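You operate a simulated robot arm through the tools that you are given. There is no shell and no other tool. Be economical: measure what you need, move in short steps, check, and stop when the job is done.

You run a simulated robot arm. Do the job below in one go: nothing can be reset, and whatever is moved stays where it is left.

## Task
Empty the stale seed from the tube feeder into the dirt bin and put its roof back on.
Fine: lay the feeder roof on the bench meanwhile; stand the feeder back where it was; the bin stays; spill nothing. Set down upright: tube feeder.

It is judged by the outcome, as a careful person would: the job done as asked, and still so three seconds after it is handed in. It fails if anything else is knocked over, pushed out of place, dropped, spilled or broken.

## Robot
A 6-joint arm with a two-finger parallel gripper, fixed in place. Base frame: the origin is at the foot of the arm, x ahead of it, y to its left, z up. Units: mm, degrees, N and s.
With the tool pointing down near the work surface it reaches from about 320 to 700 mm from the base axis. Its first joint turns from -166.0 to 166.0 degrees. Payload 4.1 kg.
Tool frame: the origin (TCP) lies between the finger pads and is the grasp point; the fingertips stand 23 mm ahead of it; z points along the fingers, y is the line along which they close. Largest opening 94 mm; finger width 38, thickness 10; the body of the gripper, 54 by 96 mm, starts 39 mm behind the TCP.
Orientation is told as [roll, pitch, yaw] about the base's x, y, z axes, in that order, counted from this pose: with the fingers straight down and closing along the base's y, the tool's x points along the base's -x, its y along +y and its z along -z.

## Interface
- The arm moves only by the tool arm_command. Its arguments are lists of equal length, an entry for each row: "xyz": the shift along the base's x, y, z in mm, a list of three; "rot": the turn, a rotation vector about the base's x, y, z in degrees, a list of three; "hand": the gripper command, from -1 (shut) to 1 (fully open), values between in proportion. In form: {"xyz": [[x, y, z], ...], "rot": [[rx, ry, rz], ...], "hand": [hand, ...]}. A call has 1 to 20 rows; each row is the pose to reach, as a shift and turn from the pose commanded when the call began. Rows are played at 5 a second. More than 50 mm and 8.6 degrees between two rows, or a gripper value outside its range, and nothing of the call is played. A pose out of reach is approached as far as the arm can. The call stops where the force on the tool passes 90 N (or 10 N more than at its start, if that is more) or the arm is blocked; 0.2 s more then pass. The fingers move at their own pace (about 45 mm/s each) and stop on an object; they squeeze with about 43 N. The grip force told is the motor's: it shows also when the fingers shut on nothing. Time passes only in rows, and 0.2 s behind the last, so rows that repeat a pose let the fingers close. The reply holds the time, the measured pose of the TCP, the force on the tool along the base axes, the opening and the grip force, in the units named above and with some noise, with the torque about the TCP (base axes, N m) and any sound that the robot's microphone picked up, and new pictures: "show" is both (left out), scene, wrist or none.
- Cameras (640 x 400 px; columns grow to the right, rows downward): "scene" is fixed at [53, -493.7, 1510.5]; the picture's right is [0.71, -0.71, 0.00], its down [-0.40, -0.40, -0.82] and it looks along [0.58, 0.58, -0.57] (base axes); focal length 317 px, centre (320, 200). "wrist" rides on the gripper at [86, 16, -75] in the tool frame; the picture's right is [-0.18, 0.98, 0.00], its down [-0.58, -0.11, -0.81] and it looks along [-0.79, -0.15, 0.59] (tool axes); focal length 243 px, centre (320, 200).
- raise_lower(by): slides the trunk up (or, below 0, down) by that many mm; the arm rides with it, the base frame stays. It gives what a move gives, with no picture.
- locate(camera, pixels): there is no depth. For up to 12 entries [column, row, z] of the newest picture of that camera ("zoom" is the newest enlarged one), the place [x, y] in the base frame at which the ray of that pixel passes the height z, good to about 2 mm, but the place of the scene camera against the robot may be out by one fixed shift of up to 18 mm in any direction. No time passes.
- inspect(camera, box): a new picture of the part [left, top, right, bottom] of that camera's present view, enlarged. No time passes.
- close_job(): hands the job in; it is judged then, once.

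Go step by step. Measure first, check grasps and placings, and put right what went wrong. The budget is 80 turns and 200 pictures, counting those below and the enlarged ones. Unless the task says otherwise, let go and move clear before handing in, and close with one line.

The tools are called after "Emit:" as name(argument=value, ...) on one line, values as JSON. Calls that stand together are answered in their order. arm_command: Moves the arm, as the interface text tells. Its arguments: {"type":"object","properties":{"xyz":{"type":"array","items":{"type":"array","items":{"type":"number"}}},"rot":{"type":"array","items":{"type":"array","items":{"type":"number"}}},"hand":{"type":"array","items":{"type":"number"}},"show":{"type":"string","enum":["both","scene","wrist","none"]}},"required":["xyz","rot","hand"]} The other tools are called the same way: raise_lower (by) slides the trunk up or down; locate (camera, pixels) gives the place at which the rays of pixels pass given heights; inspect (camera, box) takes an enlarged picture of a part of a camera's view; close_job () hands the job in.

At the start:

```text
time_s: 0.0
tcp_pos: [332.2, -146.1, 1296.8]
tool_rot: [0.0, 0.0, 0.0]
contact_force: [0.1, 0.0, -0.8]
wrist_torque: [-0.01, 0.01, -0.02]
width: 94.0
grasp_force: 0.1
trunk travel left (down, up): [-500.0, 90.0]
```

scene: 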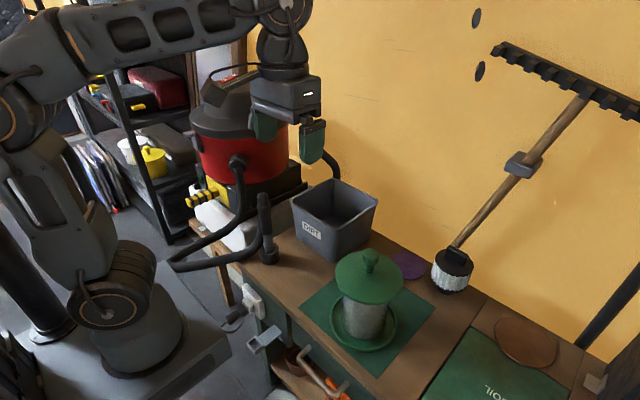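
wrist: 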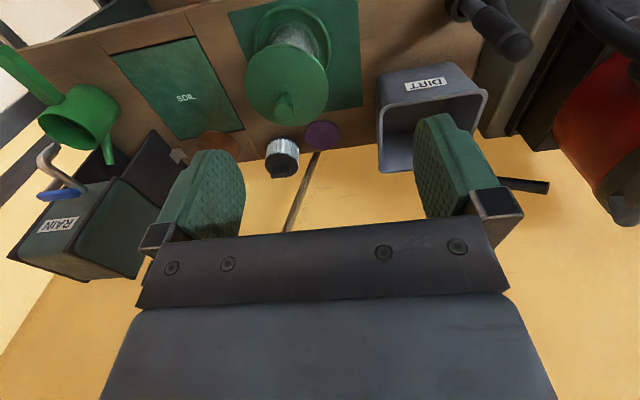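

The feeder stands on a green mat around scene (365,310), its roof with a knob at (370,258), and the DIRT bin is at (335,220). I'll enlarge these first.

Emit:
inspect(camera="scene", box=[270, 160, 490, 390])

Emit:
inspect(camera="wrist", box=[200, 0, 520, 200])

Emit:
locate(camera="wrist", pixels=[[363, 107, 700], [363, 107, 800], [363, 107, 900], [237, 130, 700], [237, 130, 800], [237, 130, 900], [284, 100, 1000], [284, 100, 1100]])

Emit:
locate(camera="scene", pixels=[[434, 298, 700], [434, 298, 800], [434, 298, 900], [370, 255, 1000], [370, 255, 1100], [377, 377, 800], [377, 377, 700], [377, 377, 900]])

```text
1.74 times, centred on (380, 275) of scene
```

zoom: 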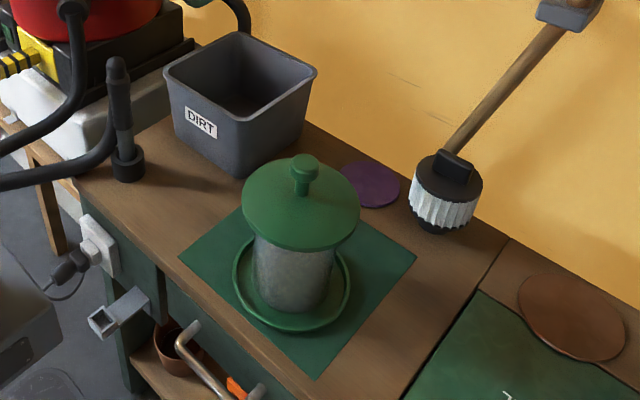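

```text
2.00 times, centred on (360, 100) of wrist
```

zoom: 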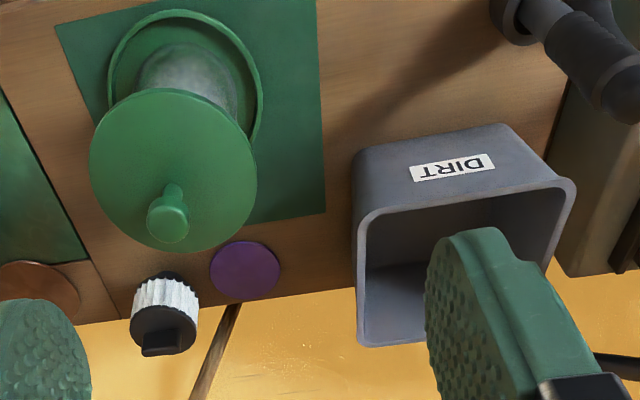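

```text
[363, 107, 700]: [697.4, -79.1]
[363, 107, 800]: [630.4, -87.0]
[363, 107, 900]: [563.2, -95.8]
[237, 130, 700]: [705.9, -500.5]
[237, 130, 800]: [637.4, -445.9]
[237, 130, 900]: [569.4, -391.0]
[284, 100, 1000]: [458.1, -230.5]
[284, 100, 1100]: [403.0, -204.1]
```

```text
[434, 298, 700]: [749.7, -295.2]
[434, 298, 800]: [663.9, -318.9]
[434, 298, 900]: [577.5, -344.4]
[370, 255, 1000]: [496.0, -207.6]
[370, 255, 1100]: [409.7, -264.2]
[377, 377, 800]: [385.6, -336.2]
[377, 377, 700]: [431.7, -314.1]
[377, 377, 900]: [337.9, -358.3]
```

The mat's near-right corner (scene (377,378), wrist (228,12)) and the purple disc (scene (409,266), wrist (322,135)) appear in both views. I'll triangulate the bench height from them.

Emit:
locate(camera="wrist", pixels=[[228, 12, 700], [228, 12, 800], [228, 12, 900], [322, 135, 700], [322, 135, 800], [322, 135, 900], [284, 107, 900], [284, 107, 1000], [284, 107, 1100]])

Emit:
locate(camera="scene", pixels=[[377, 378, 700], [377, 378, 800], [377, 378, 900], [409, 266, 700], [409, 266, 800], [409, 266, 900], [370, 256, 900], [370, 256, 1000], [370, 256, 1100]])

```text
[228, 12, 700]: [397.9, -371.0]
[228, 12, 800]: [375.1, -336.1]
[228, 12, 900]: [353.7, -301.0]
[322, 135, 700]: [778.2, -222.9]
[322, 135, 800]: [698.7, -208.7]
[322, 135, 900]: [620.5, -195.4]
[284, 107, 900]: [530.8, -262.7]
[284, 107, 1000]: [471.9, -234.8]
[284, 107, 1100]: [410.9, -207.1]
```

```text
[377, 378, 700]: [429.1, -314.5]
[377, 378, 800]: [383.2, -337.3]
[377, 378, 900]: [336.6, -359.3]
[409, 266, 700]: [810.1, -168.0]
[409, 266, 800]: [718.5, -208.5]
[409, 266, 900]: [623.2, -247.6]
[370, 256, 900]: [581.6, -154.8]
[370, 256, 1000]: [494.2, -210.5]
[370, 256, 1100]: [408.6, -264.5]
```

Bench is at about z≈800, the knob top around (455,-226,~1030). I'll come closer for a better measurement, staying well above the knob.

Emit:
arm_command(xyz=[[0, -20, -35], [0, -40, -70], [0, -60, -105], [0, -80, -140]], rot=[[0, 0, 0], [0, 0, 0], [0, 0, 0], [0, 0, 0]], hand=[1, 1, 1, 1])

```text
time_s: 1.0
tcp_pos: [332.8, -227.2, 1155.5]
tool_rot: [0.0, 0.0, 0.0]
contact_force: [0.1, -0.2, 0.2]
wrist_torque: [0.02, 0.0, 0.02]
width: 94.1
grasp_force: 0.1
trunk travel left (down, up): [-500.0, 90.0]
```

scene: 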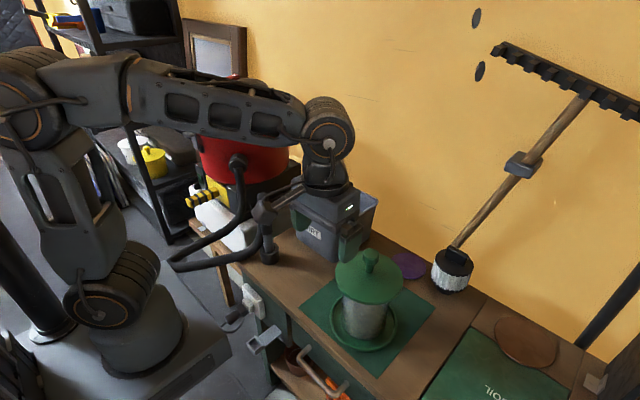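
wrist: 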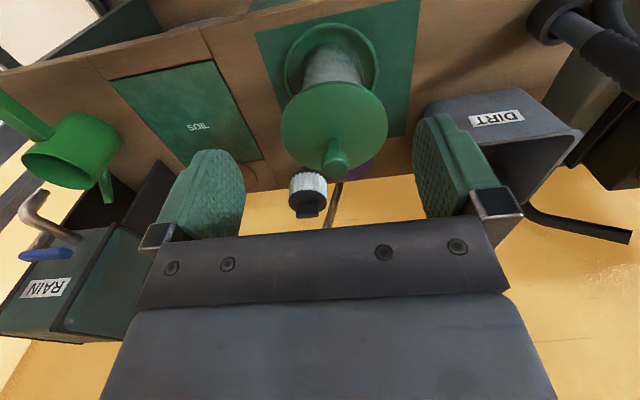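

The knob now sits near wrist (335,160). I'll enlarge it to measure the roof, knob and tube.

Emit:
inspect(camera="wrist", box=[240, 0, 440, 200])

Emit:
inspect(camera="scene", box=[315, 240, 415, 360])

```text
2.00 times, centred on (340, 100) of wrist
```

zoom: 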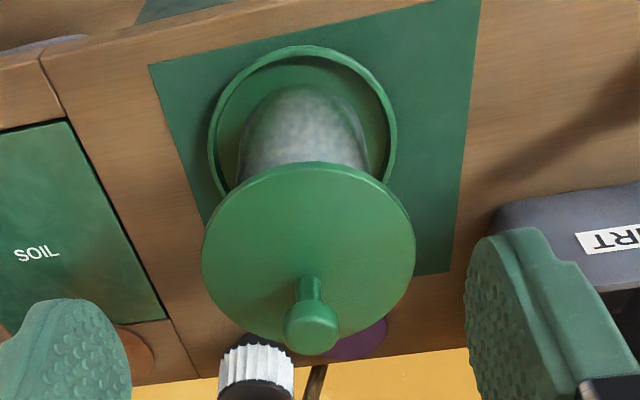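

```text
3.33 times, centred on (365, 300) of scene
```

zoom: 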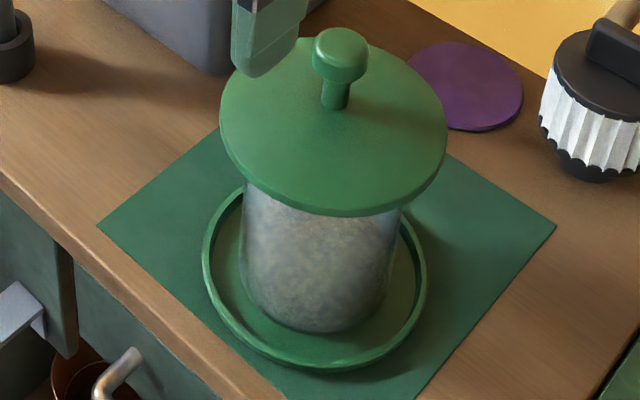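

Knob head centre is at wrist (336,164) now and was at (284,111) in the first picture. I'll triangulate, also locating the dish and mat edges.

Emit:
locate(camera="wrist", pixels=[[336, 164, 950], [336, 164, 1000], [336, 164, 1050], [312, 172, 800], [363, 166, 800], [284, 32, 800], [315, 32, 800], [399, 136, 800], [435, 0, 800], [257, 32, 800], [330, 22, 830], [340, 175, 800]])

Emit:
locate(camera="scene", pixels=[[367, 258, 950], [367, 258, 1000], [367, 258, 1050], [361, 321, 800]])

```text
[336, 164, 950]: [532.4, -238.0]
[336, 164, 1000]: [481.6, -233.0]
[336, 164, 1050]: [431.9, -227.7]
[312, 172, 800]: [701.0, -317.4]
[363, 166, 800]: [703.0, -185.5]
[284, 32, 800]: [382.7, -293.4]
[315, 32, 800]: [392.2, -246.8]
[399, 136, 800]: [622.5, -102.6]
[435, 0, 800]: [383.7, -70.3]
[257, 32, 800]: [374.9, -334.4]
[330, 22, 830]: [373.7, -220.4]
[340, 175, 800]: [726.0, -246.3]
```

```text
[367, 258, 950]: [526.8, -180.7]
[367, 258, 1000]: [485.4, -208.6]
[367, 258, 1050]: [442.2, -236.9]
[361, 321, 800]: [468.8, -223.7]
```

Knob head is near (465,-231,1015). Moving closer, still above it, to refine.

Emit:
arm_command(xyz=[[35, -2, -25], [70, -4, -45]], rot=[[0, 0, 0], [0, 0, 0]], hand=[1, 1])

Emit:
inspect(camera="wrist", box=[220, 0, 420, 200])

```text
time_s: 1.6
tcp_pos: [403.4, -230.0, 1110.5]
tool_rot: [0.0, 0.1, -0.1]
contact_force: [-0.2, 0.4, 0.4]
wrist_torque: [0.0, 0.0, 0.0]
width: 94.1
grasp_force: 0.0
trunk travel left (down, up): [-500.0, 90.0]
```

scene: 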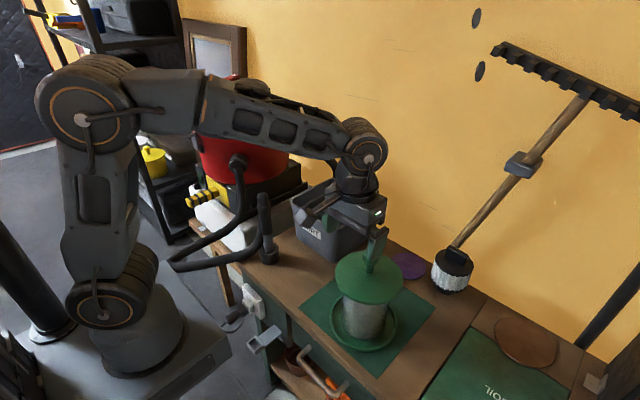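
wrist: 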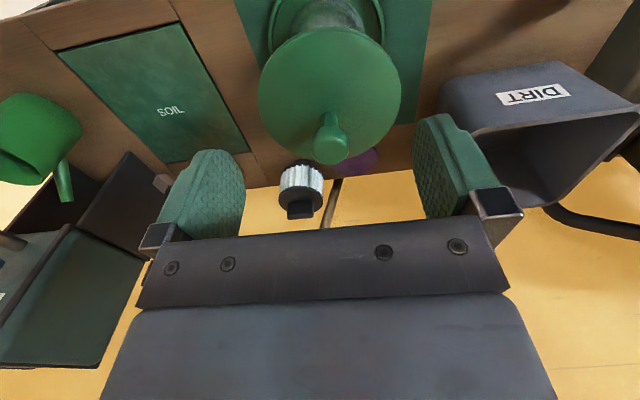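

```text
2.00 times, centred on (320, 100) of wrist
```

zoom: 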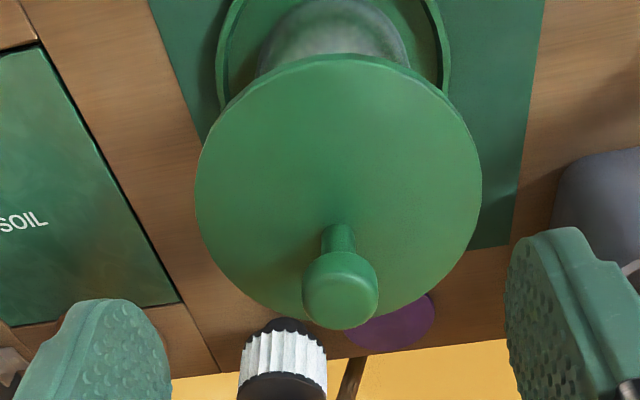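

Knob head centre is at wrist (330,145), roof near edge (332,28), sides (258,92) and (401,92). Locating at candidate heights.

Emit:
locate(camera="wrist", pixels=[[330, 145, 1000], [330, 145, 1020], [330, 145, 1040], [311, 145, 1015], [349, 145, 1015], [330, 119, 980], [330, 119, 960], [258, 92, 970], [401, 92, 970], [332, 28, 970], [330, 162, 970], [436, 122, 800]])

```text
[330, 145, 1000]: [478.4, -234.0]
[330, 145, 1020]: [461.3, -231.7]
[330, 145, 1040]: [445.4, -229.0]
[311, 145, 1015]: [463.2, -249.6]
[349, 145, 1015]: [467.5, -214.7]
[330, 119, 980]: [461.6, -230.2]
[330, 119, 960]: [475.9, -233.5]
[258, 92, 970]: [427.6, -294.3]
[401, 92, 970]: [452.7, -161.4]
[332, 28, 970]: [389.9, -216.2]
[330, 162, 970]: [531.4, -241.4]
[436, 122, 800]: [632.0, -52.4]
```

Knob head: centre (461.5,-231.5,1020), ~36 mm wide; roof surface ~980. I'll go over it, then down to z≈1016.

Emit:
arm_command(xyz=[[30, -1, 0], [58, -1.5, 0], [58, -1.5, -40], [58, -1.5, -75]], rot=[[0, 0, 0], [0, 0, 0], [0, 0, 0], [0, 0, 0]], hand=[1, 1, 1, 1])

```text
time_s: 2.6
tcp_pos: [459.4, -231.9, 1036.4]
tool_rot: [-0.1, 0.1, -0.1]
contact_force: [0.8, -0.4, 0.2]
wrist_torque: [-0.04, 0.01, 0.0]
width: 94.1
grasp_force: 0.0
trunk travel left (down, up): [-500.0, 90.0]
```

scene: 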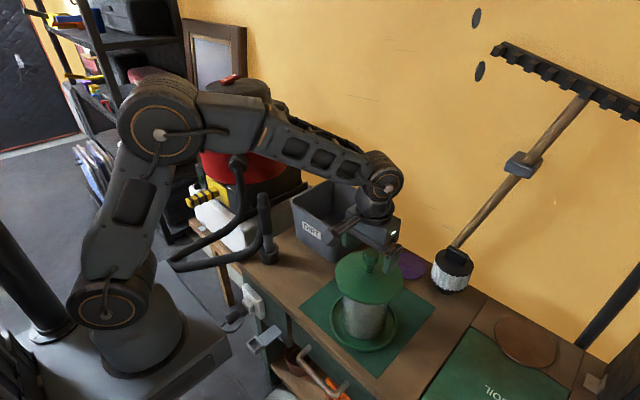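
wrist: 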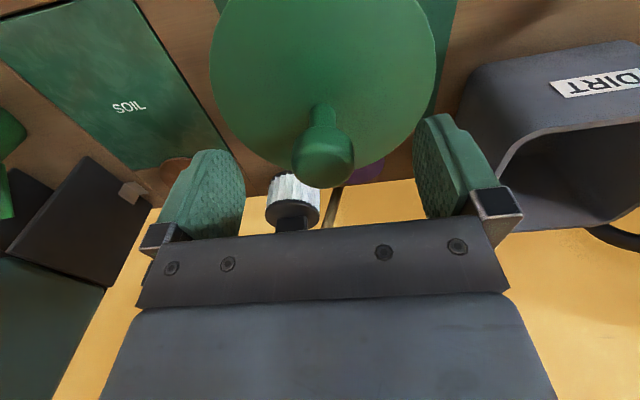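

Knob head is centred between the fingers at (324,158), slightly below the TCP as expected. Lowering 20 mm and closing.

Emit:
arm_command(xyz=[[1.5, 0.5, -20], [1.5, 0.5, -20], [1.5, 0.5, -20], [1.5, 0.5, -20], [1.5, 0.5, -20], [1.5, 0.5, -20], [1.5, 0.5, -20]], rot=[[0, 0, 0], [0, 0, 0], [0, 0, 0], [0, 0, 0], [0, 0, 0], [0, 0, 0], [0, 0, 0]], hand=[1, -1, -1, -1, -1, -1, -1])

```text
time_s: 4.2
tcp_pos: [462.1, -230.1, 1015.4]
tool_rot: [0.0, 0.0, 0.0]
contact_force: [0.3, -0.2, 0.5]
wrist_torque: [0.02, -0.02, 0.01]
width: 32.8
grasp_force: 43.1
trunk travel left (down, up): [-500.0, 90.0]
```

scene: 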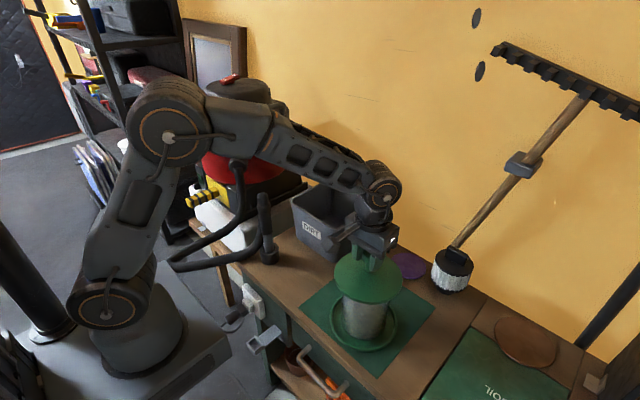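
wrist: 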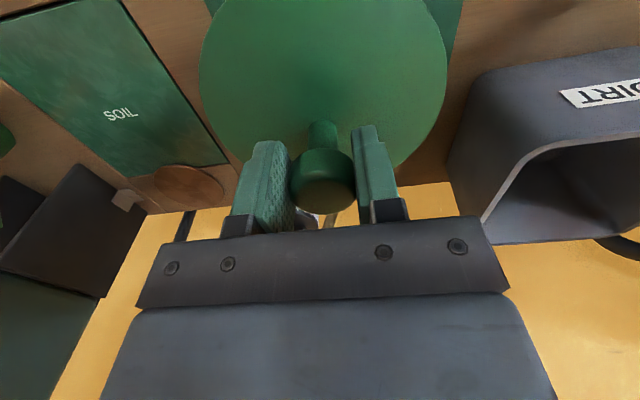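

Gripped at 32.8 mm with 43 N. Lifting straight up slowly while watching the force.

Emit:
arm_command(xyz=[[0, 0, 5], [0, 0, 12], [0, 0, 25], [0, 0, 45], [0, 0, 70], [0, 0, 90]], rot=[[0, 0, 0], [0, 0, 0], [0, 0, 0], [0, 0, 0], [0, 0, 0], [0, 0, 0]], hand=[-1, -1, -1, -1, -1, -1])

Emit:
inspect(camera="scene", box=[240, 160, 480, 390])

```text
time_s: 5.6
tcp_pos: [462.2, -230.3, 1106.4]
tool_rot: [0.0, 0.0, 0.0]
contact_force: [0.1, 0.1, -1.6]
wrist_torque: [0.03, 0.05, 0.01]
width: 32.6
grasp_force: 42.7
trunk travel left (down, up): [-500.0, 90.0]
```

scene: 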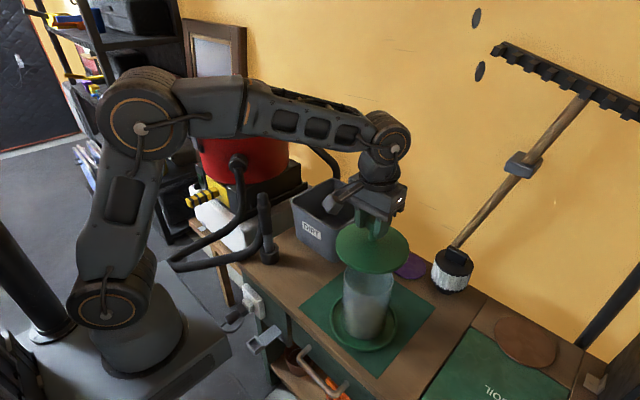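
wrist: 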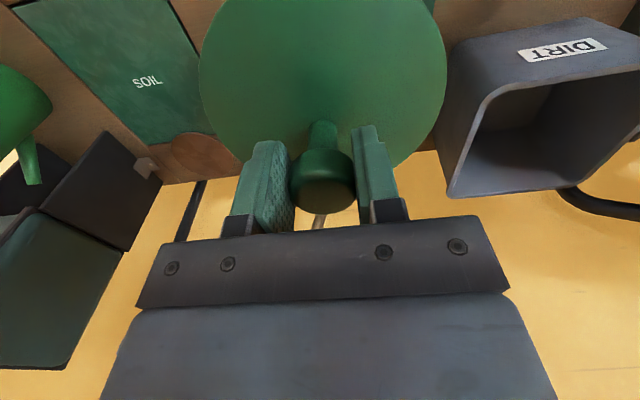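

```text
1.74 times, centred on (360, 275) of scene
```

zoom: 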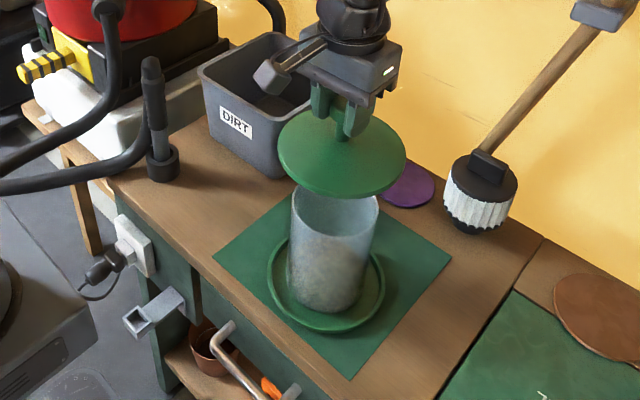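

Roof came off cleanly (1.6 N weight). Now measuring free bench space: hose holder base (scene (269,258)), bin lower corners, mat edges, soil mat edges.

Emit:
locate(camera="scene", pixels=[[269, 262, 800], [278, 257, 800], [299, 306, 800], [336, 262, 800], [299, 240, 800], [242, 275, 800], [380, 377, 800], [434, 295, 800], [433, 381, 800], [474, 324, 800], [299, 196, 930], [346, 232, 930]])

Emit:
inspect(camera="scene", box=[220, 160, 380, 260])

```text
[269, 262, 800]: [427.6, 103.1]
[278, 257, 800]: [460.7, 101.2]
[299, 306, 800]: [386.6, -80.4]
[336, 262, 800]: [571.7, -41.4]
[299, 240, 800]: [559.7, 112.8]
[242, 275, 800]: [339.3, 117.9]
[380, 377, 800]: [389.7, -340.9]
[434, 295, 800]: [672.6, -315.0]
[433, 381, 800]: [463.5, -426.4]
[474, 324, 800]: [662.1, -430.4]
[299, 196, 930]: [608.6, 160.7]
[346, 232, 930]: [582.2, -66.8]
```

```text
4.00 times, centred on (300, 210) of scene
```

zoom: 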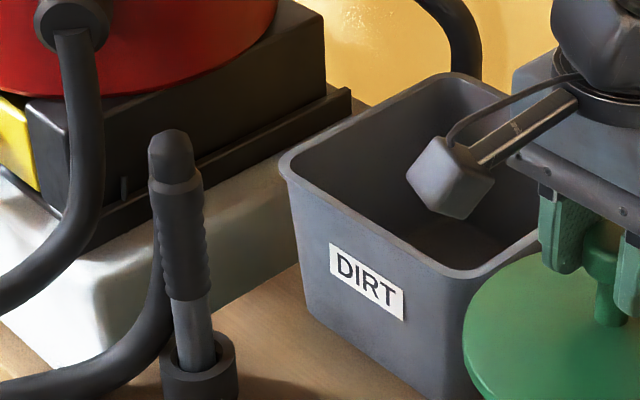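

Free wood lies around (450,-40): clear of the hose holder (y>65), bin front (x>550) and dish (y<-160). Carrying the roof there and lowering partway.

Emit:
arm_command(xyz=[[-4, 40, 0], [-8, 80, 0], [-11, 120, 0], [-12, 160, 0], [-12, 190, 0], [-12, 190, -45], [-12, 190, -90], [-12, 190, -135], [-12, 190, -180], [-12, 190, -210]], rot=[[0, 0, 0], [0, 0, 0], [0, 0, 0], [0, 0, 0], [0, 0, 0], [0, 0, 0], [0, 0, 0], [0, 0, 0], [0, 0, 0], [0, 0, 0]], hand=[-1, -1, -1, -1, -1, -1, -1, -1, -1, -1])

Emit:
inspect(camera="scene", box=[230, 180, 430, 380])

```text
time_s: 7.8
tcp_pos: [450.7, -41.6, 896.1]
tool_rot: [0.0, 0.0, 0.0]
contact_force: [-0.4, 0.1, -1.5]
wrist_torque: [0.02, -0.02, -0.02]
width: 33.1
grasp_force: 43.1
trunk travel left (down, up): [-500.0, 90.0]
```

scene: 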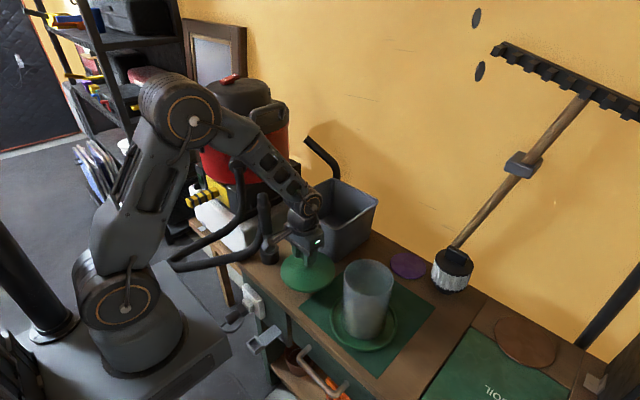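
wrist: 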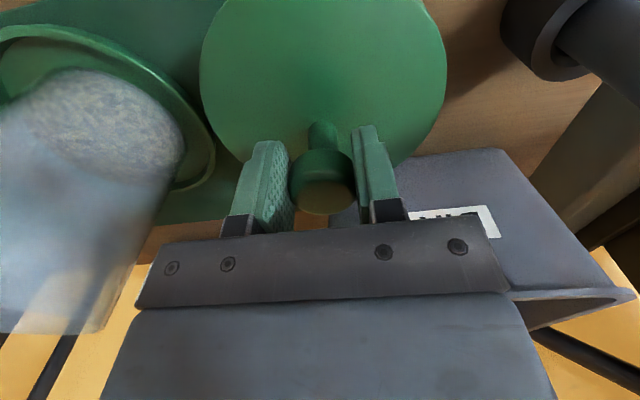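

```text
2.00 times, centred on (330, 280) of scene
```

zoom: 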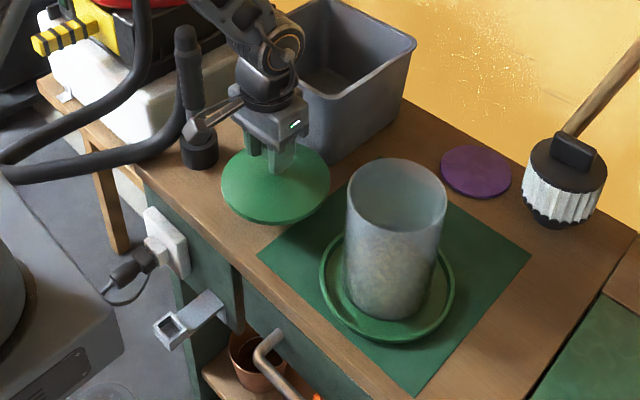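

Clear of everything. Lowering in small steps until the roof touches.

Emit:
arm_command(xyz=[[0, 0, -15], [0, 0, -27], [0, 0, -32], [0, 0, -36]], rot=[[0, 0, 0], [0, 0, 0], [0, 0, 0], [0, 0, 0]], hand=[-1, -1, -1, -1], show="scene")

Emit:
inspect(camera="scene", box=[260, 220, 360, 320])

```text
time_s: 8.8
tcp_pos: [450.3, -40.2, 861.1]
tool_rot: [0.0, 0.0, 0.0]
contact_force: [0.0, -0.9, 0.9]
wrist_torque: [0.01, 0.04, 0.0]
width: 32.6
grasp_force: 43.2
trunk travel left (down, up): [-500.0, 90.0]
```

scene: 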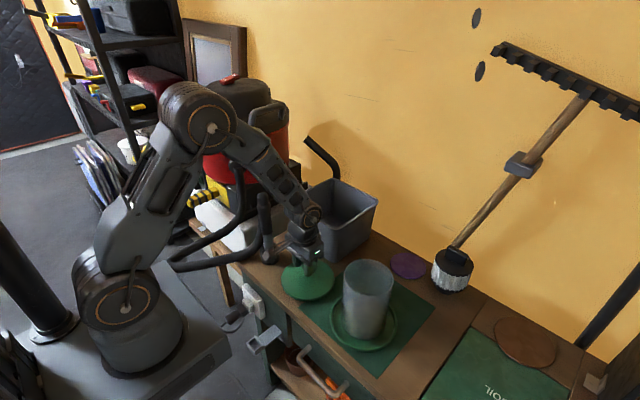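

```text
4.00 times, centred on (310, 270) of scene
```

zoom: 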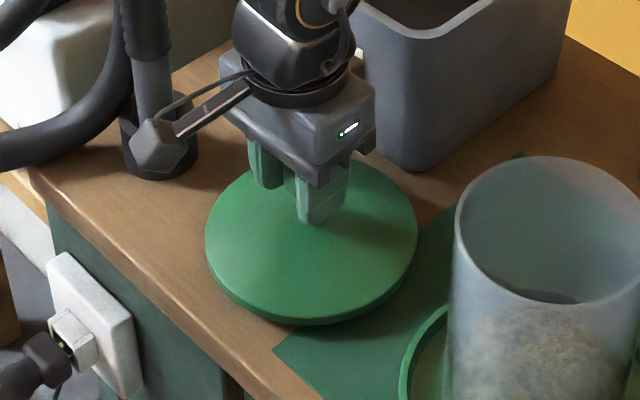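

Vertical force has changed from -1.5 to about +0.9, suggesting first contact at z≈861. Going a little further to confirm.

Emit:
arm_command(xyz=[[0, 0, -1], [0, 0, -2]], rot=[[0, 0, 0], [0, 0, 0]], hand=[-1, -1], show="none")

```text
time_s: 9.4
tcp_pos: [450.5, -40.5, 860.6]
tool_rot: [0.0, -0.2, 0.0]
contact_force: [-2.8, 1.9, 18.9]
wrist_torque: [0.24, 0.39, 0.08]
width: 32.8
grasp_force: 43.0
trunk travel left (down, up): [-500.0, 90.0]
```

Firm contact at z≈861. Easing off 1.5 mm, then opening and rising.

Emit:
arm_command(xyz=[[0, 0, 1.5], [0, 0, 1.5], [0, 0, 1.5], [0, 0, 1.5], [0, 0, 1.5], [0, 0, 1.5], [0, 0, 30], [0, 0, 75], [0, 0, 120], [0, 0, 165], [0, 0, 210]], rot=[[0, 0, 0], [0, 0, 0], [0, 0, 0], [0, 0, 0], [0, 0, 0], [0, 0, 0], [0, 0, 0], [0, 0, 0], [0, 0, 0], [0, 0, 0], [0, 0, 0]], hand=[-1, 1, 1, 1, 1, 1, 1, 1, 1, 1, 1])

Emit:
inspect(camera="scene", box=[250, 210, 430, 390])

```text
time_s: 11.8
tcp_pos: [449.2, -41.2, 1070.0]
tool_rot: [0.0, 0.0, 0.0]
contact_force: [0.4, 0.0, -0.3]
wrist_torque: [0.0, 0.0, 0.02]
width: 94.2
grasp_force: 0.1
trunk travel left (down, up): [-500.0, 90.0]
```

scene: 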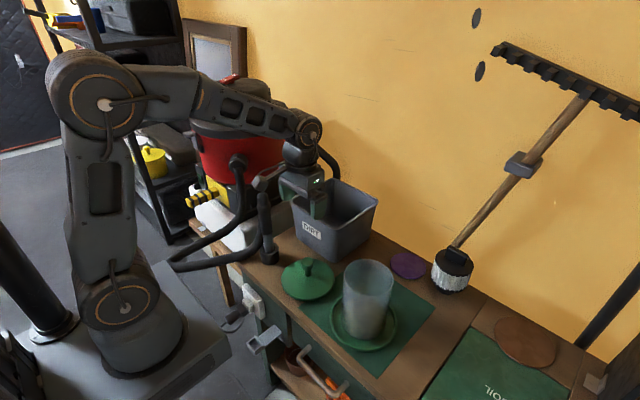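
wrist: 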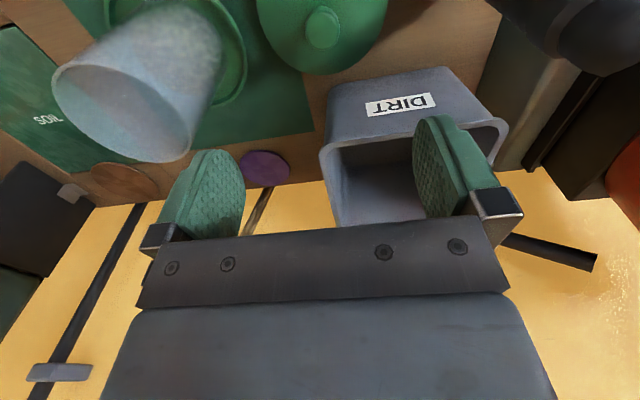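

```text
2.22 times, centred on (340, 300) of scene
```

zoom: 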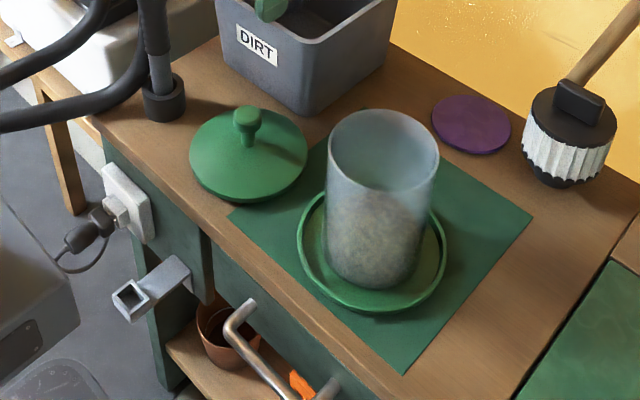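

Roof rests flat on the bench. Now I move back to view both tube and bin with the wrist camera.

Emit:
arm_command(xyz=[[-35, -20, 30], [-70, -45, 60], [-100, -65, 90], [-120, -80, 120]], rot=[[0, 0, 0], [0, 0, 0], [0, 0, 0], [0, 0, 0]], hand=[1, 1, 1, 1], show="wrist")

Emit:
inspect(camera="wrist", box=[200, 0, 520, 200])

```text
refused: row 1 steps farther than a row can; nothing moved
```

```text
2.00 times, centred on (360, 100) of wrist
```

zoom: 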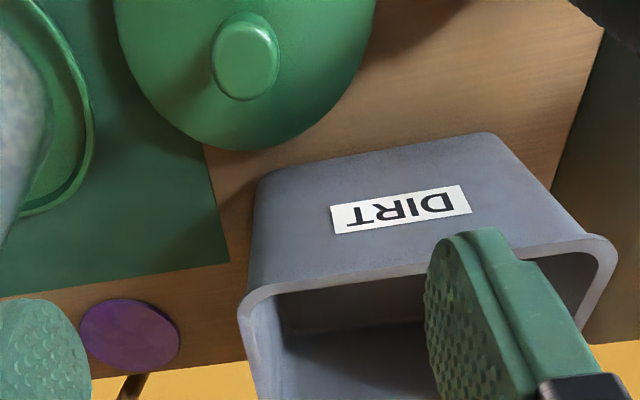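

A row was too long; resending with shorter steps.

Emit:
arm_command(xyz=[[-25, -18, 25], [-50, -36, 50], [-75, -54, 75], [-100, -72, 100], [-120, -85, 120]], rot=[[0, 0, 0], [0, 0, 0], [0, 0, 0], [0, 0, 0], [0, 0, 0]], hand=[1, 1, 1, 1, 1], show="wrist")

Emit:
inspect(camera="wrist", box=[200, 0, 520, 200])

```text
time_s: 13.0
tcp_pos: [330.2, -125.5, 1187.7]
tool_rot: [0.0, 0.0, 0.0]
contact_force: [0.1, 0.4, -0.5]
wrist_torque: [-0.03, -0.03, 0.01]
width: 94.2
grasp_force: 0.0
trunk travel left (down, up): [-500.0, 90.0]
```

wrist: 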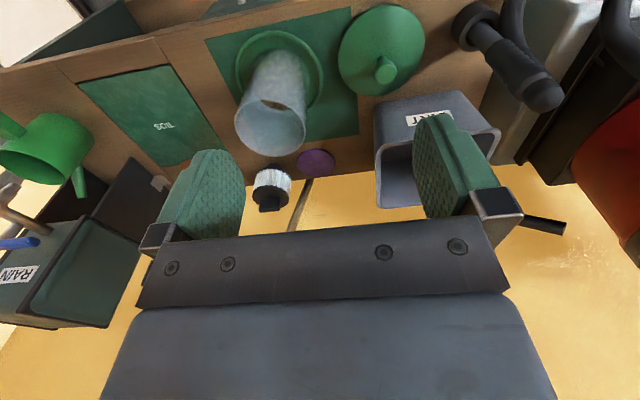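

```text
2.00 times, centred on (360, 100) of wrist
```

zoom: 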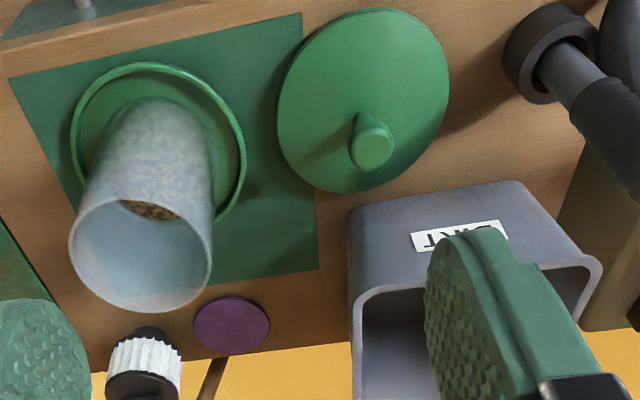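

Locating the tube rim, dish, bin rim and checking calibration with the knob (known at about (450,-40,866)).

Emit:
locate(camera="wrist", pixels=[[385.5, 72.5, 866], [235, 118, 980], [306, 125, 980], [270, 125, 980], [270, 125, 960], [376, 150, 940], [376, 150, 920], [500, 131, 940], [500, 131, 920], [380, 205, 940], [280, 31, 810], [266, 155, 980]])

Emit:
locate(camera="wrist", pixels=[[237, 85, 815], [322, 80, 815], [374, 142, 800], [358, 135, 803], [205, 39, 803], [351, 7, 803]])

Emit:
locate(camera="scene", pixels=[[292, 200, 940], [377, 205, 940], [345, 229, 940], [335, 181, 940], [292, 200, 920], [345, 229, 920], [377, 205, 920], [368, 283, 980], [345, 280, 980], [393, 280, 980], [358, 290, 980], [337, 262, 800]])

```text
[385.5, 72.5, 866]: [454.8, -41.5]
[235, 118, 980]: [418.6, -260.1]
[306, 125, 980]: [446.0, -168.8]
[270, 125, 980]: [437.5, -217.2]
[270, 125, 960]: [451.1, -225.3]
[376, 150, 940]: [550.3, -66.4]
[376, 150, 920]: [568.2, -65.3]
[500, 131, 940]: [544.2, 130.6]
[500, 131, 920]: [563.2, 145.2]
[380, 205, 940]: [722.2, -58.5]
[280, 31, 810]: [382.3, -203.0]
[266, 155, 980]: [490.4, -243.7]
```

```text
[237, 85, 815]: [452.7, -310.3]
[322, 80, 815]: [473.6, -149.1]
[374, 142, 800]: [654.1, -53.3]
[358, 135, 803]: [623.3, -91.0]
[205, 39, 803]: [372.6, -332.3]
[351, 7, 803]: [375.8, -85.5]
```

```text
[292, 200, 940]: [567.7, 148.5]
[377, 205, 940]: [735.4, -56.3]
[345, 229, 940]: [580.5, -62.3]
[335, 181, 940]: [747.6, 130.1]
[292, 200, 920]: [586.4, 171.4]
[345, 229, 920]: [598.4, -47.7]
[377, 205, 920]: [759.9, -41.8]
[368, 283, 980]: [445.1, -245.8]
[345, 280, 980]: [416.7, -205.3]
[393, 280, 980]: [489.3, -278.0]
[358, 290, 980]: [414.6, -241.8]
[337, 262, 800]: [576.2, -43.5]
```

By these rays the tube rim is roughly 100 mm wide, perhaps too wide for my 94 mm opening, so I need a closer, more precise look at the rim before choosing a grasp.

Emit:
arm_command(xyz=[[20, -30, -20], [45, -60, -40], [70, -85, -60], [90, -105, -85]], rot=[[0, 0, 0], [0, 0, 0], [0, 0, 0], [0, 0, 0]], hand=[1, 1, 1, 1], show="wrist")

Emit:
inspect(camera="wrist", box=[220, 0, 420, 200])

```text
time_s: 14.0
tcp_pos: [422.2, -230.1, 1103.1]
tool_rot: [0.0, 0.0, 0.0]
contact_force: [0.1, 1.0, -0.4]
wrist_torque: [-0.01, -0.02, 0.01]
width: 94.0
grasp_force: 0.0
trunk travel left (down, up): [-500.0, 90.0]
```

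wrist: 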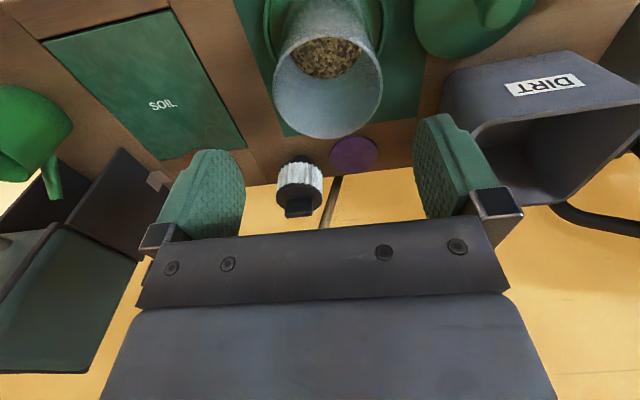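

```text
2.00 times, centred on (320, 100) of wrist
```

zoom: 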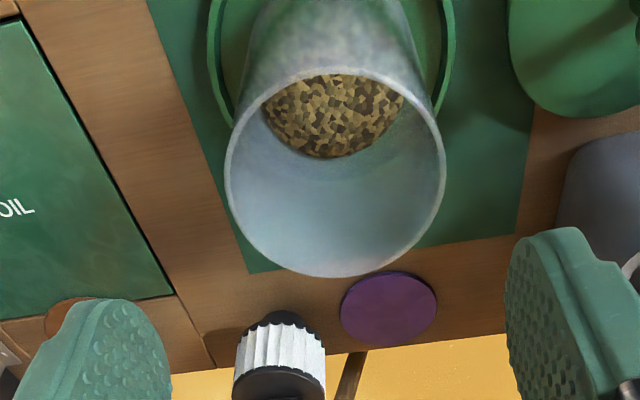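

Rim pixels: near (320,34), far (327.5,138.5), left (272.5,90), right (382.5,82.5). Testing which height makes it a circle centred at about (462,-231).

Emit:
locate(camera="wrist", pixels=[[320, 34, 960], [327.5, 138.5, 960], [272.5, 90, 960], [382.5, 82.5, 960], [320, 34, 975], [327.5, 138.5, 975], [272.5, 90, 975], [382.5, 82.5, 975], [320, 34, 990], [327.5, 138.5, 990], [272.5, 90, 990], [382.5, 82.5, 990]])

```text
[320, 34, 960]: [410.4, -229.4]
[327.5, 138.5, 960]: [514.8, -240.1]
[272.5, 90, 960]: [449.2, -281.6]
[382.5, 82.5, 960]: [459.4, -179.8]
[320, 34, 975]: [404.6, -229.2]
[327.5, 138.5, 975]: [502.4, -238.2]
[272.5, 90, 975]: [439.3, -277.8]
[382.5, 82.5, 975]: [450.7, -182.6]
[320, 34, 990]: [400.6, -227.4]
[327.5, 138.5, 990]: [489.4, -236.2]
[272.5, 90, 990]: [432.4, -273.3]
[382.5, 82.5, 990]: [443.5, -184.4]
```

The rim appears ~960 high and ~100 mm wide. To check directly against my 94 mm opening, I'll hover the open fingertips just above the rim, centred on it.

Emit:
arm_command(xyz=[[20, 0, -25], [40, -0.5, -60], [40, -0.5, -90]], rot=[[0, 0, 0], [0, 0, 0], [0, 0, 0]], hand=[1, 1, 1])

Emit:
inspect(camera="scene", box=[310, 210, 430, 330])

```text
time_s: 14.8
tcp_pos: [461.3, -232.2, 1012.6]
tool_rot: [0.0, 0.1, 0.0]
contact_force: [0.0, -0.5, 0.4]
wrist_torque: [0.0, 0.0, 0.01]
width: 94.2
grasp_force: 0.0
trunk travel left (down, up): [-500.0, 90.0]
```

scene: 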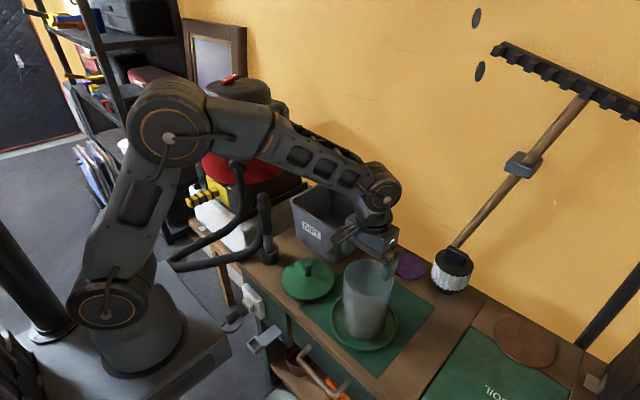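
wrist: 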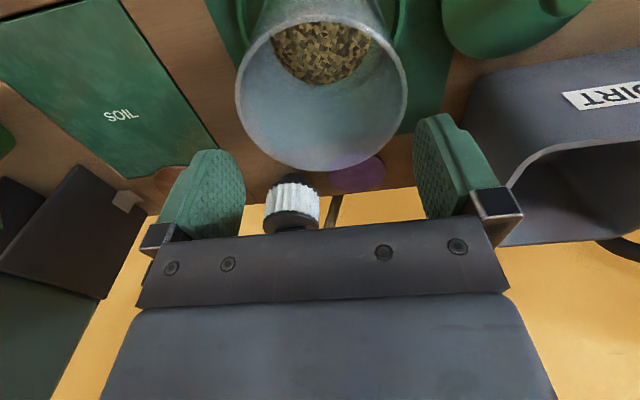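

```text
3.33 times, centred on (370, 270) of scene
```

zoom: 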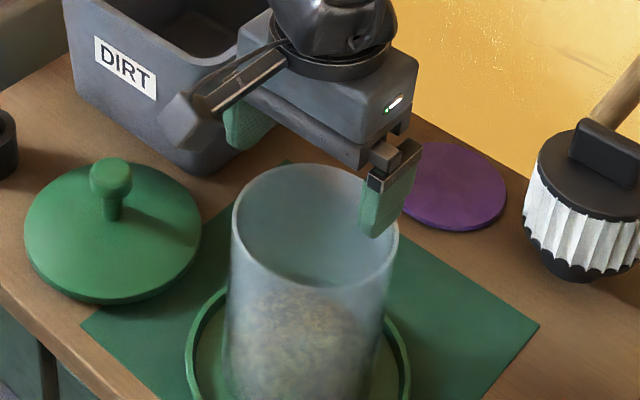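

Rim pixels here: left (236,88), right (406,88), far (322,170). I'll compare the heights again with this nearer view.

Emit:
locate(camera="wrist", pixels=[[236, 88, 955], [406, 88, 955], [322, 171, 955], [320, 14, 955], [236, 88, 965], [406, 88, 965], [322, 171, 965], [320, 14, 965], [236, 88, 975], [406, 88, 975], [322, 171, 975], [320, 14, 975]])

Emit:
inspect(camera="wrist", box=[200, 0, 440, 200])

```text
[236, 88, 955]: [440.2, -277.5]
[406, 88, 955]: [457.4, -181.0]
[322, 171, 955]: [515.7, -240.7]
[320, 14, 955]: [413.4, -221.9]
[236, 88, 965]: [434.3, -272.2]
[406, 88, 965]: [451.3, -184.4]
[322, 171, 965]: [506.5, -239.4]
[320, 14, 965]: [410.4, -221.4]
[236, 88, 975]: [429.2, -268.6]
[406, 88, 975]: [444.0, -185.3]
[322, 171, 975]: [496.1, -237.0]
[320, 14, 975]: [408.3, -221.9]
```

```text
2.00 times, centred on (320, 100) of wrist
```

zoom: 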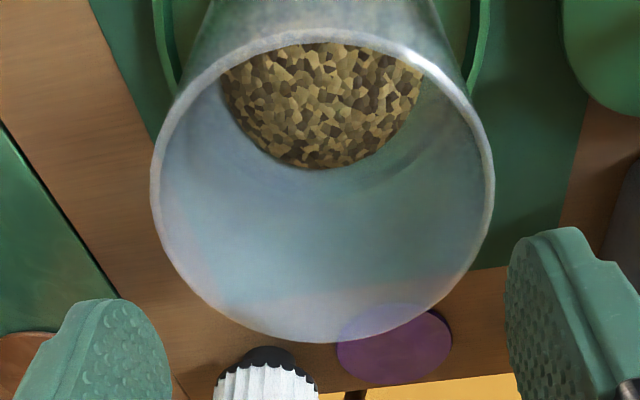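

Rim ≈955 high, ≈101 mm wide: it can't be grasped around. I'll pinch its -y wall (one finger inside) with the tool tilted 45° forward, so it can then be rolled toward +y to pour without the hand in the flow. First rise and tilt the tool.

Emit:
arm_command(xyz=[[0, -15, 35], [0, -30, 70], [0, -40, 90], [0, -49, 90], [0, -49, 90], [0, -49, 90], [0, -49, 90]], rot=[[0, 0, 0], [0, -7.5, 0], [0, -15, 0], [0, -22.5, 0], [0, -30, 0], [0, -37.5, 0], [0, -45, 0]], hand=[1, 1, 1, 1, 1, 1, 1])

Emit:
locate(camera="scene", pixels=[[262, 196, 900], [262, 196, 950], [262, 196, 1000], [262, 196, 1050]])

```text
time_s: 16.4
tcp_pos: [460.0, -280.9, 1104.3]
tool_rot: [0.0, -45.1, 0.0]
contact_force: [0.4, 0.5, -0.3]
wrist_torque: [-0.02, 0.02, 0.0]
width: 94.0
grasp_force: 0.0
trunk travel left (down, up): [-500.0, 90.0]
```

scene: 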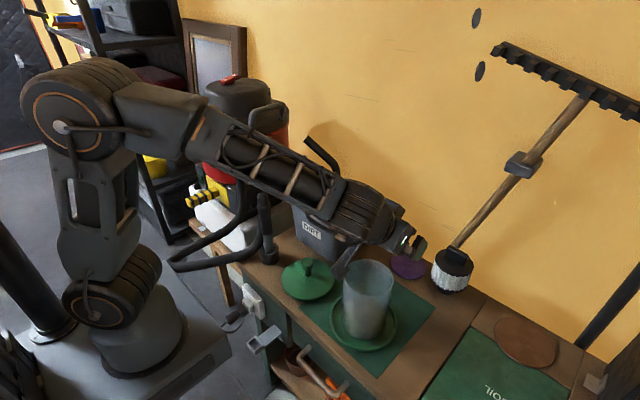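
wrist: 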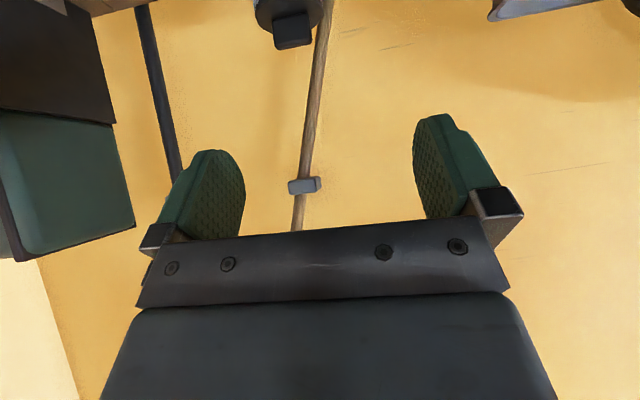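

```text
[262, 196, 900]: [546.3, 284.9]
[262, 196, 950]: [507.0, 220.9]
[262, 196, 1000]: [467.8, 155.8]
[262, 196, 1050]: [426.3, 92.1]
```

The hose handle stands about 240 mm tall near (440,95), so the pour pose must keep the wrist clear of it. I'll rehearse the pour motion empty at a safe height: travel and yaw 35° first.

Emit:
arm_command(xyz=[[15, 25, 35], [30, 55, 70], [45, 90, 90], [60, 130, 90], [75, 170, 90], [90, 210, 90]], rot=[[0, 0, 6], [0, 0, 12], [0, 0, 18], [0, 0, 24], [0, 0, 30], [0, 0, 35]], hand=[1, 1, 1, 1, 1, 1], show="scene")

```text
time_s: 17.8
tcp_pos: [550.1, -68.7, 1193.5]
tool_rot: [0.0, -45.1, 35.1]
contact_force: [0.2, -0.1, 0.2]
wrist_torque: [0.0, 0.0, -0.03]
width: 94.1
grasp_force: 0.0
trunk travel left (down, up): [-500.0, 90.0]
```

scene: 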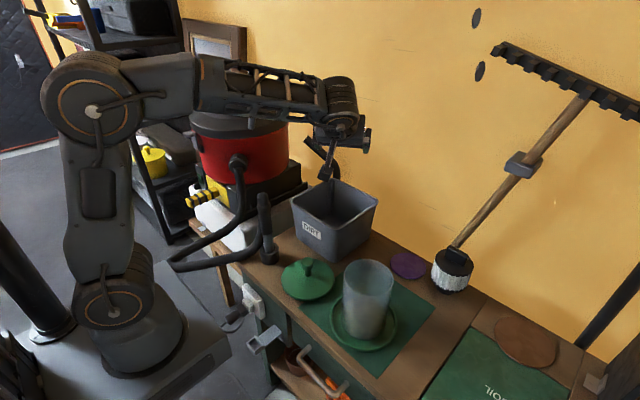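

Reached fine. Now the rehearsal tip of -128° about the tool's horizontal direction, drifting to (575,25).

Emit:
arm_command(xyz=[[0, 5, 0], [0, 10, 0], [0, 15, 0], [0, 20, 0], [2, 25, 0], [4, 30, 0], [6, 36, 0], [8, 42, 0], [10, 48, 0], [12, 54, 0], [14, 60, 0], [16, 66, 0], [18, 72, 0], [20, 78, 0], [22, 84, 0], [25, 90, 0]], rot=[[-6.55, -4.59, 0], [-13.1, -9.18, 0], [-19.66, -13.77, 0], [-26.2, -18.36, 0], [-32.77, -22.94, 0], [-39.3, -27.5, 0], [-45.9, -32.1, 0], [-52.4, -36.7, 0], [-59, -41.3, 0], [-65.5, -45.9, 0], [-72.1, -50.5, 0], [-78.6, -55.1, 0], [-85.2, -59.7, 0], [-91.7, -64.2, 0], [-98.3, -68.8, 0], [-104.9, -73.4, 0]], hand=[1, 1, 1, 1, 1, 1, 1, 1, 1, 1, 1, 1, 1, 1, 1, 1])

Emit:
locate(camera="scene", pixels=[[291, 203, 940], [338, 229, 940], [377, 204, 940], [337, 180, 940], [264, 196, 1030]])

```text
time_s: 21.2
tcp_pos: [575.7, 20.7, 1194.3]
tool_rot: [-118.9, 26.0, 73.3]
contact_force: [0.4, -0.5, -0.6]
wrist_torque: [0.01, 0.01, 0.0]
width: 93.8
grasp_force: 0.0
out of reach, approached as far as the arm can: row 7
trunk travel left (down, up): [-500.0, 90.0]
```

scene: 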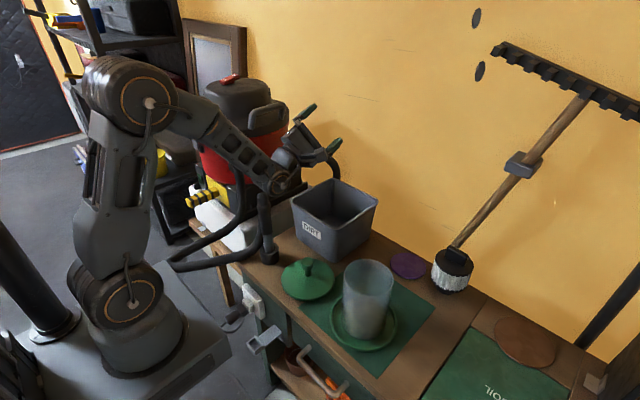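
wrist: 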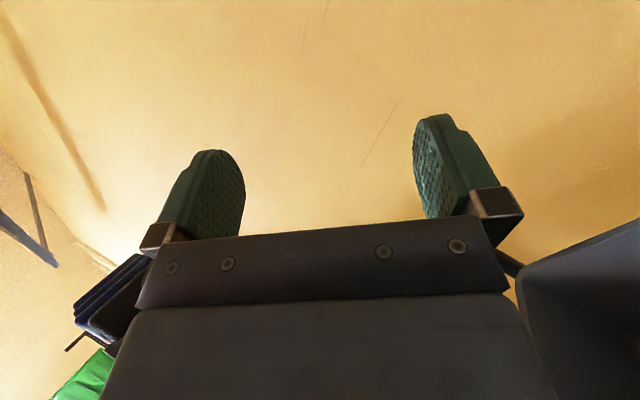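

```text
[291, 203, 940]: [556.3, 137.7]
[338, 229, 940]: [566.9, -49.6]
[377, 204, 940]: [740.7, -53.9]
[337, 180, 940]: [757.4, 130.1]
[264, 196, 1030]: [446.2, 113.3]
```

The tip is feasible; one mid-row (7) was flagged near a reach limit. I'll reverse the motion toward the real start point of the pour (≈(590,-110,1130)) and see whether any row is flagged at this lower height.

Emit:
arm_command(xyz=[[1, -8, -4], [2, -16, -8], [3, -24, -12], [4, -32, -16], [5, -40, -20], [6, -48, -24], [7, -56, -28], [8, -64, -32], [9, -72, -36], [10, -80, -40], [11, -88, -44], [12, -96, -48], [13, -104, -52], [14, -112, -56], [15, -120, -60], [15, -130, -64]], rot=[[6.55, 4.59, 0], [13.1, 9.18, 0], [19.66, 13.77, 0], [26.2, 18.36, 0], [32.77, 22.94, 0], [39.3, 27.5, 0], [45.9, 32.1, 0], [52.4, 36.7, 0], [59, 41.3, 0], [65.5, 45.9, 0], [72.1, 50.5, 0], [78.6, 55.1, 0], [85.2, 59.7, 0], [91.7, 64.2, 0], [98.3, 68.8, 0], [104.9, 73.4, 0]], hand=[1, 1, 1, 1, 1, 1, 1, 1, 1, 1, 1, 1, 1, 1, 1, 1], show="scene")

```text
time_s: 24.6
tcp_pos: [589.6, -110.0, 1129.6]
tool_rot: [0.2, -45.0, 34.8]
contact_force: [-0.3, -0.6, -0.2]
wrist_torque: [-0.01, 0.0, 0.0]
width: 94.0
grasp_force: 0.1
out of reach, approached as far as the arm can: row 10, 11
trunk travel left (down, up): [-500.0, 90.0]
```

scene: 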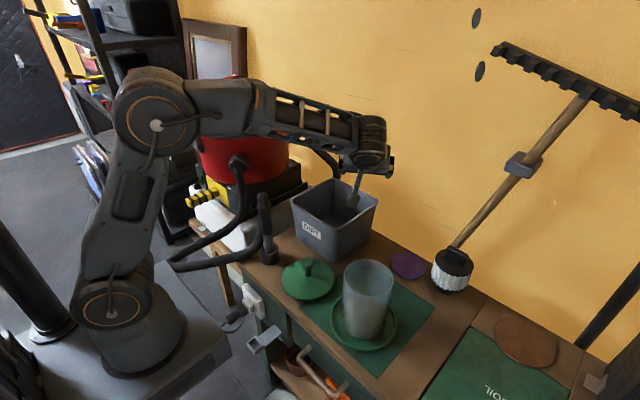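

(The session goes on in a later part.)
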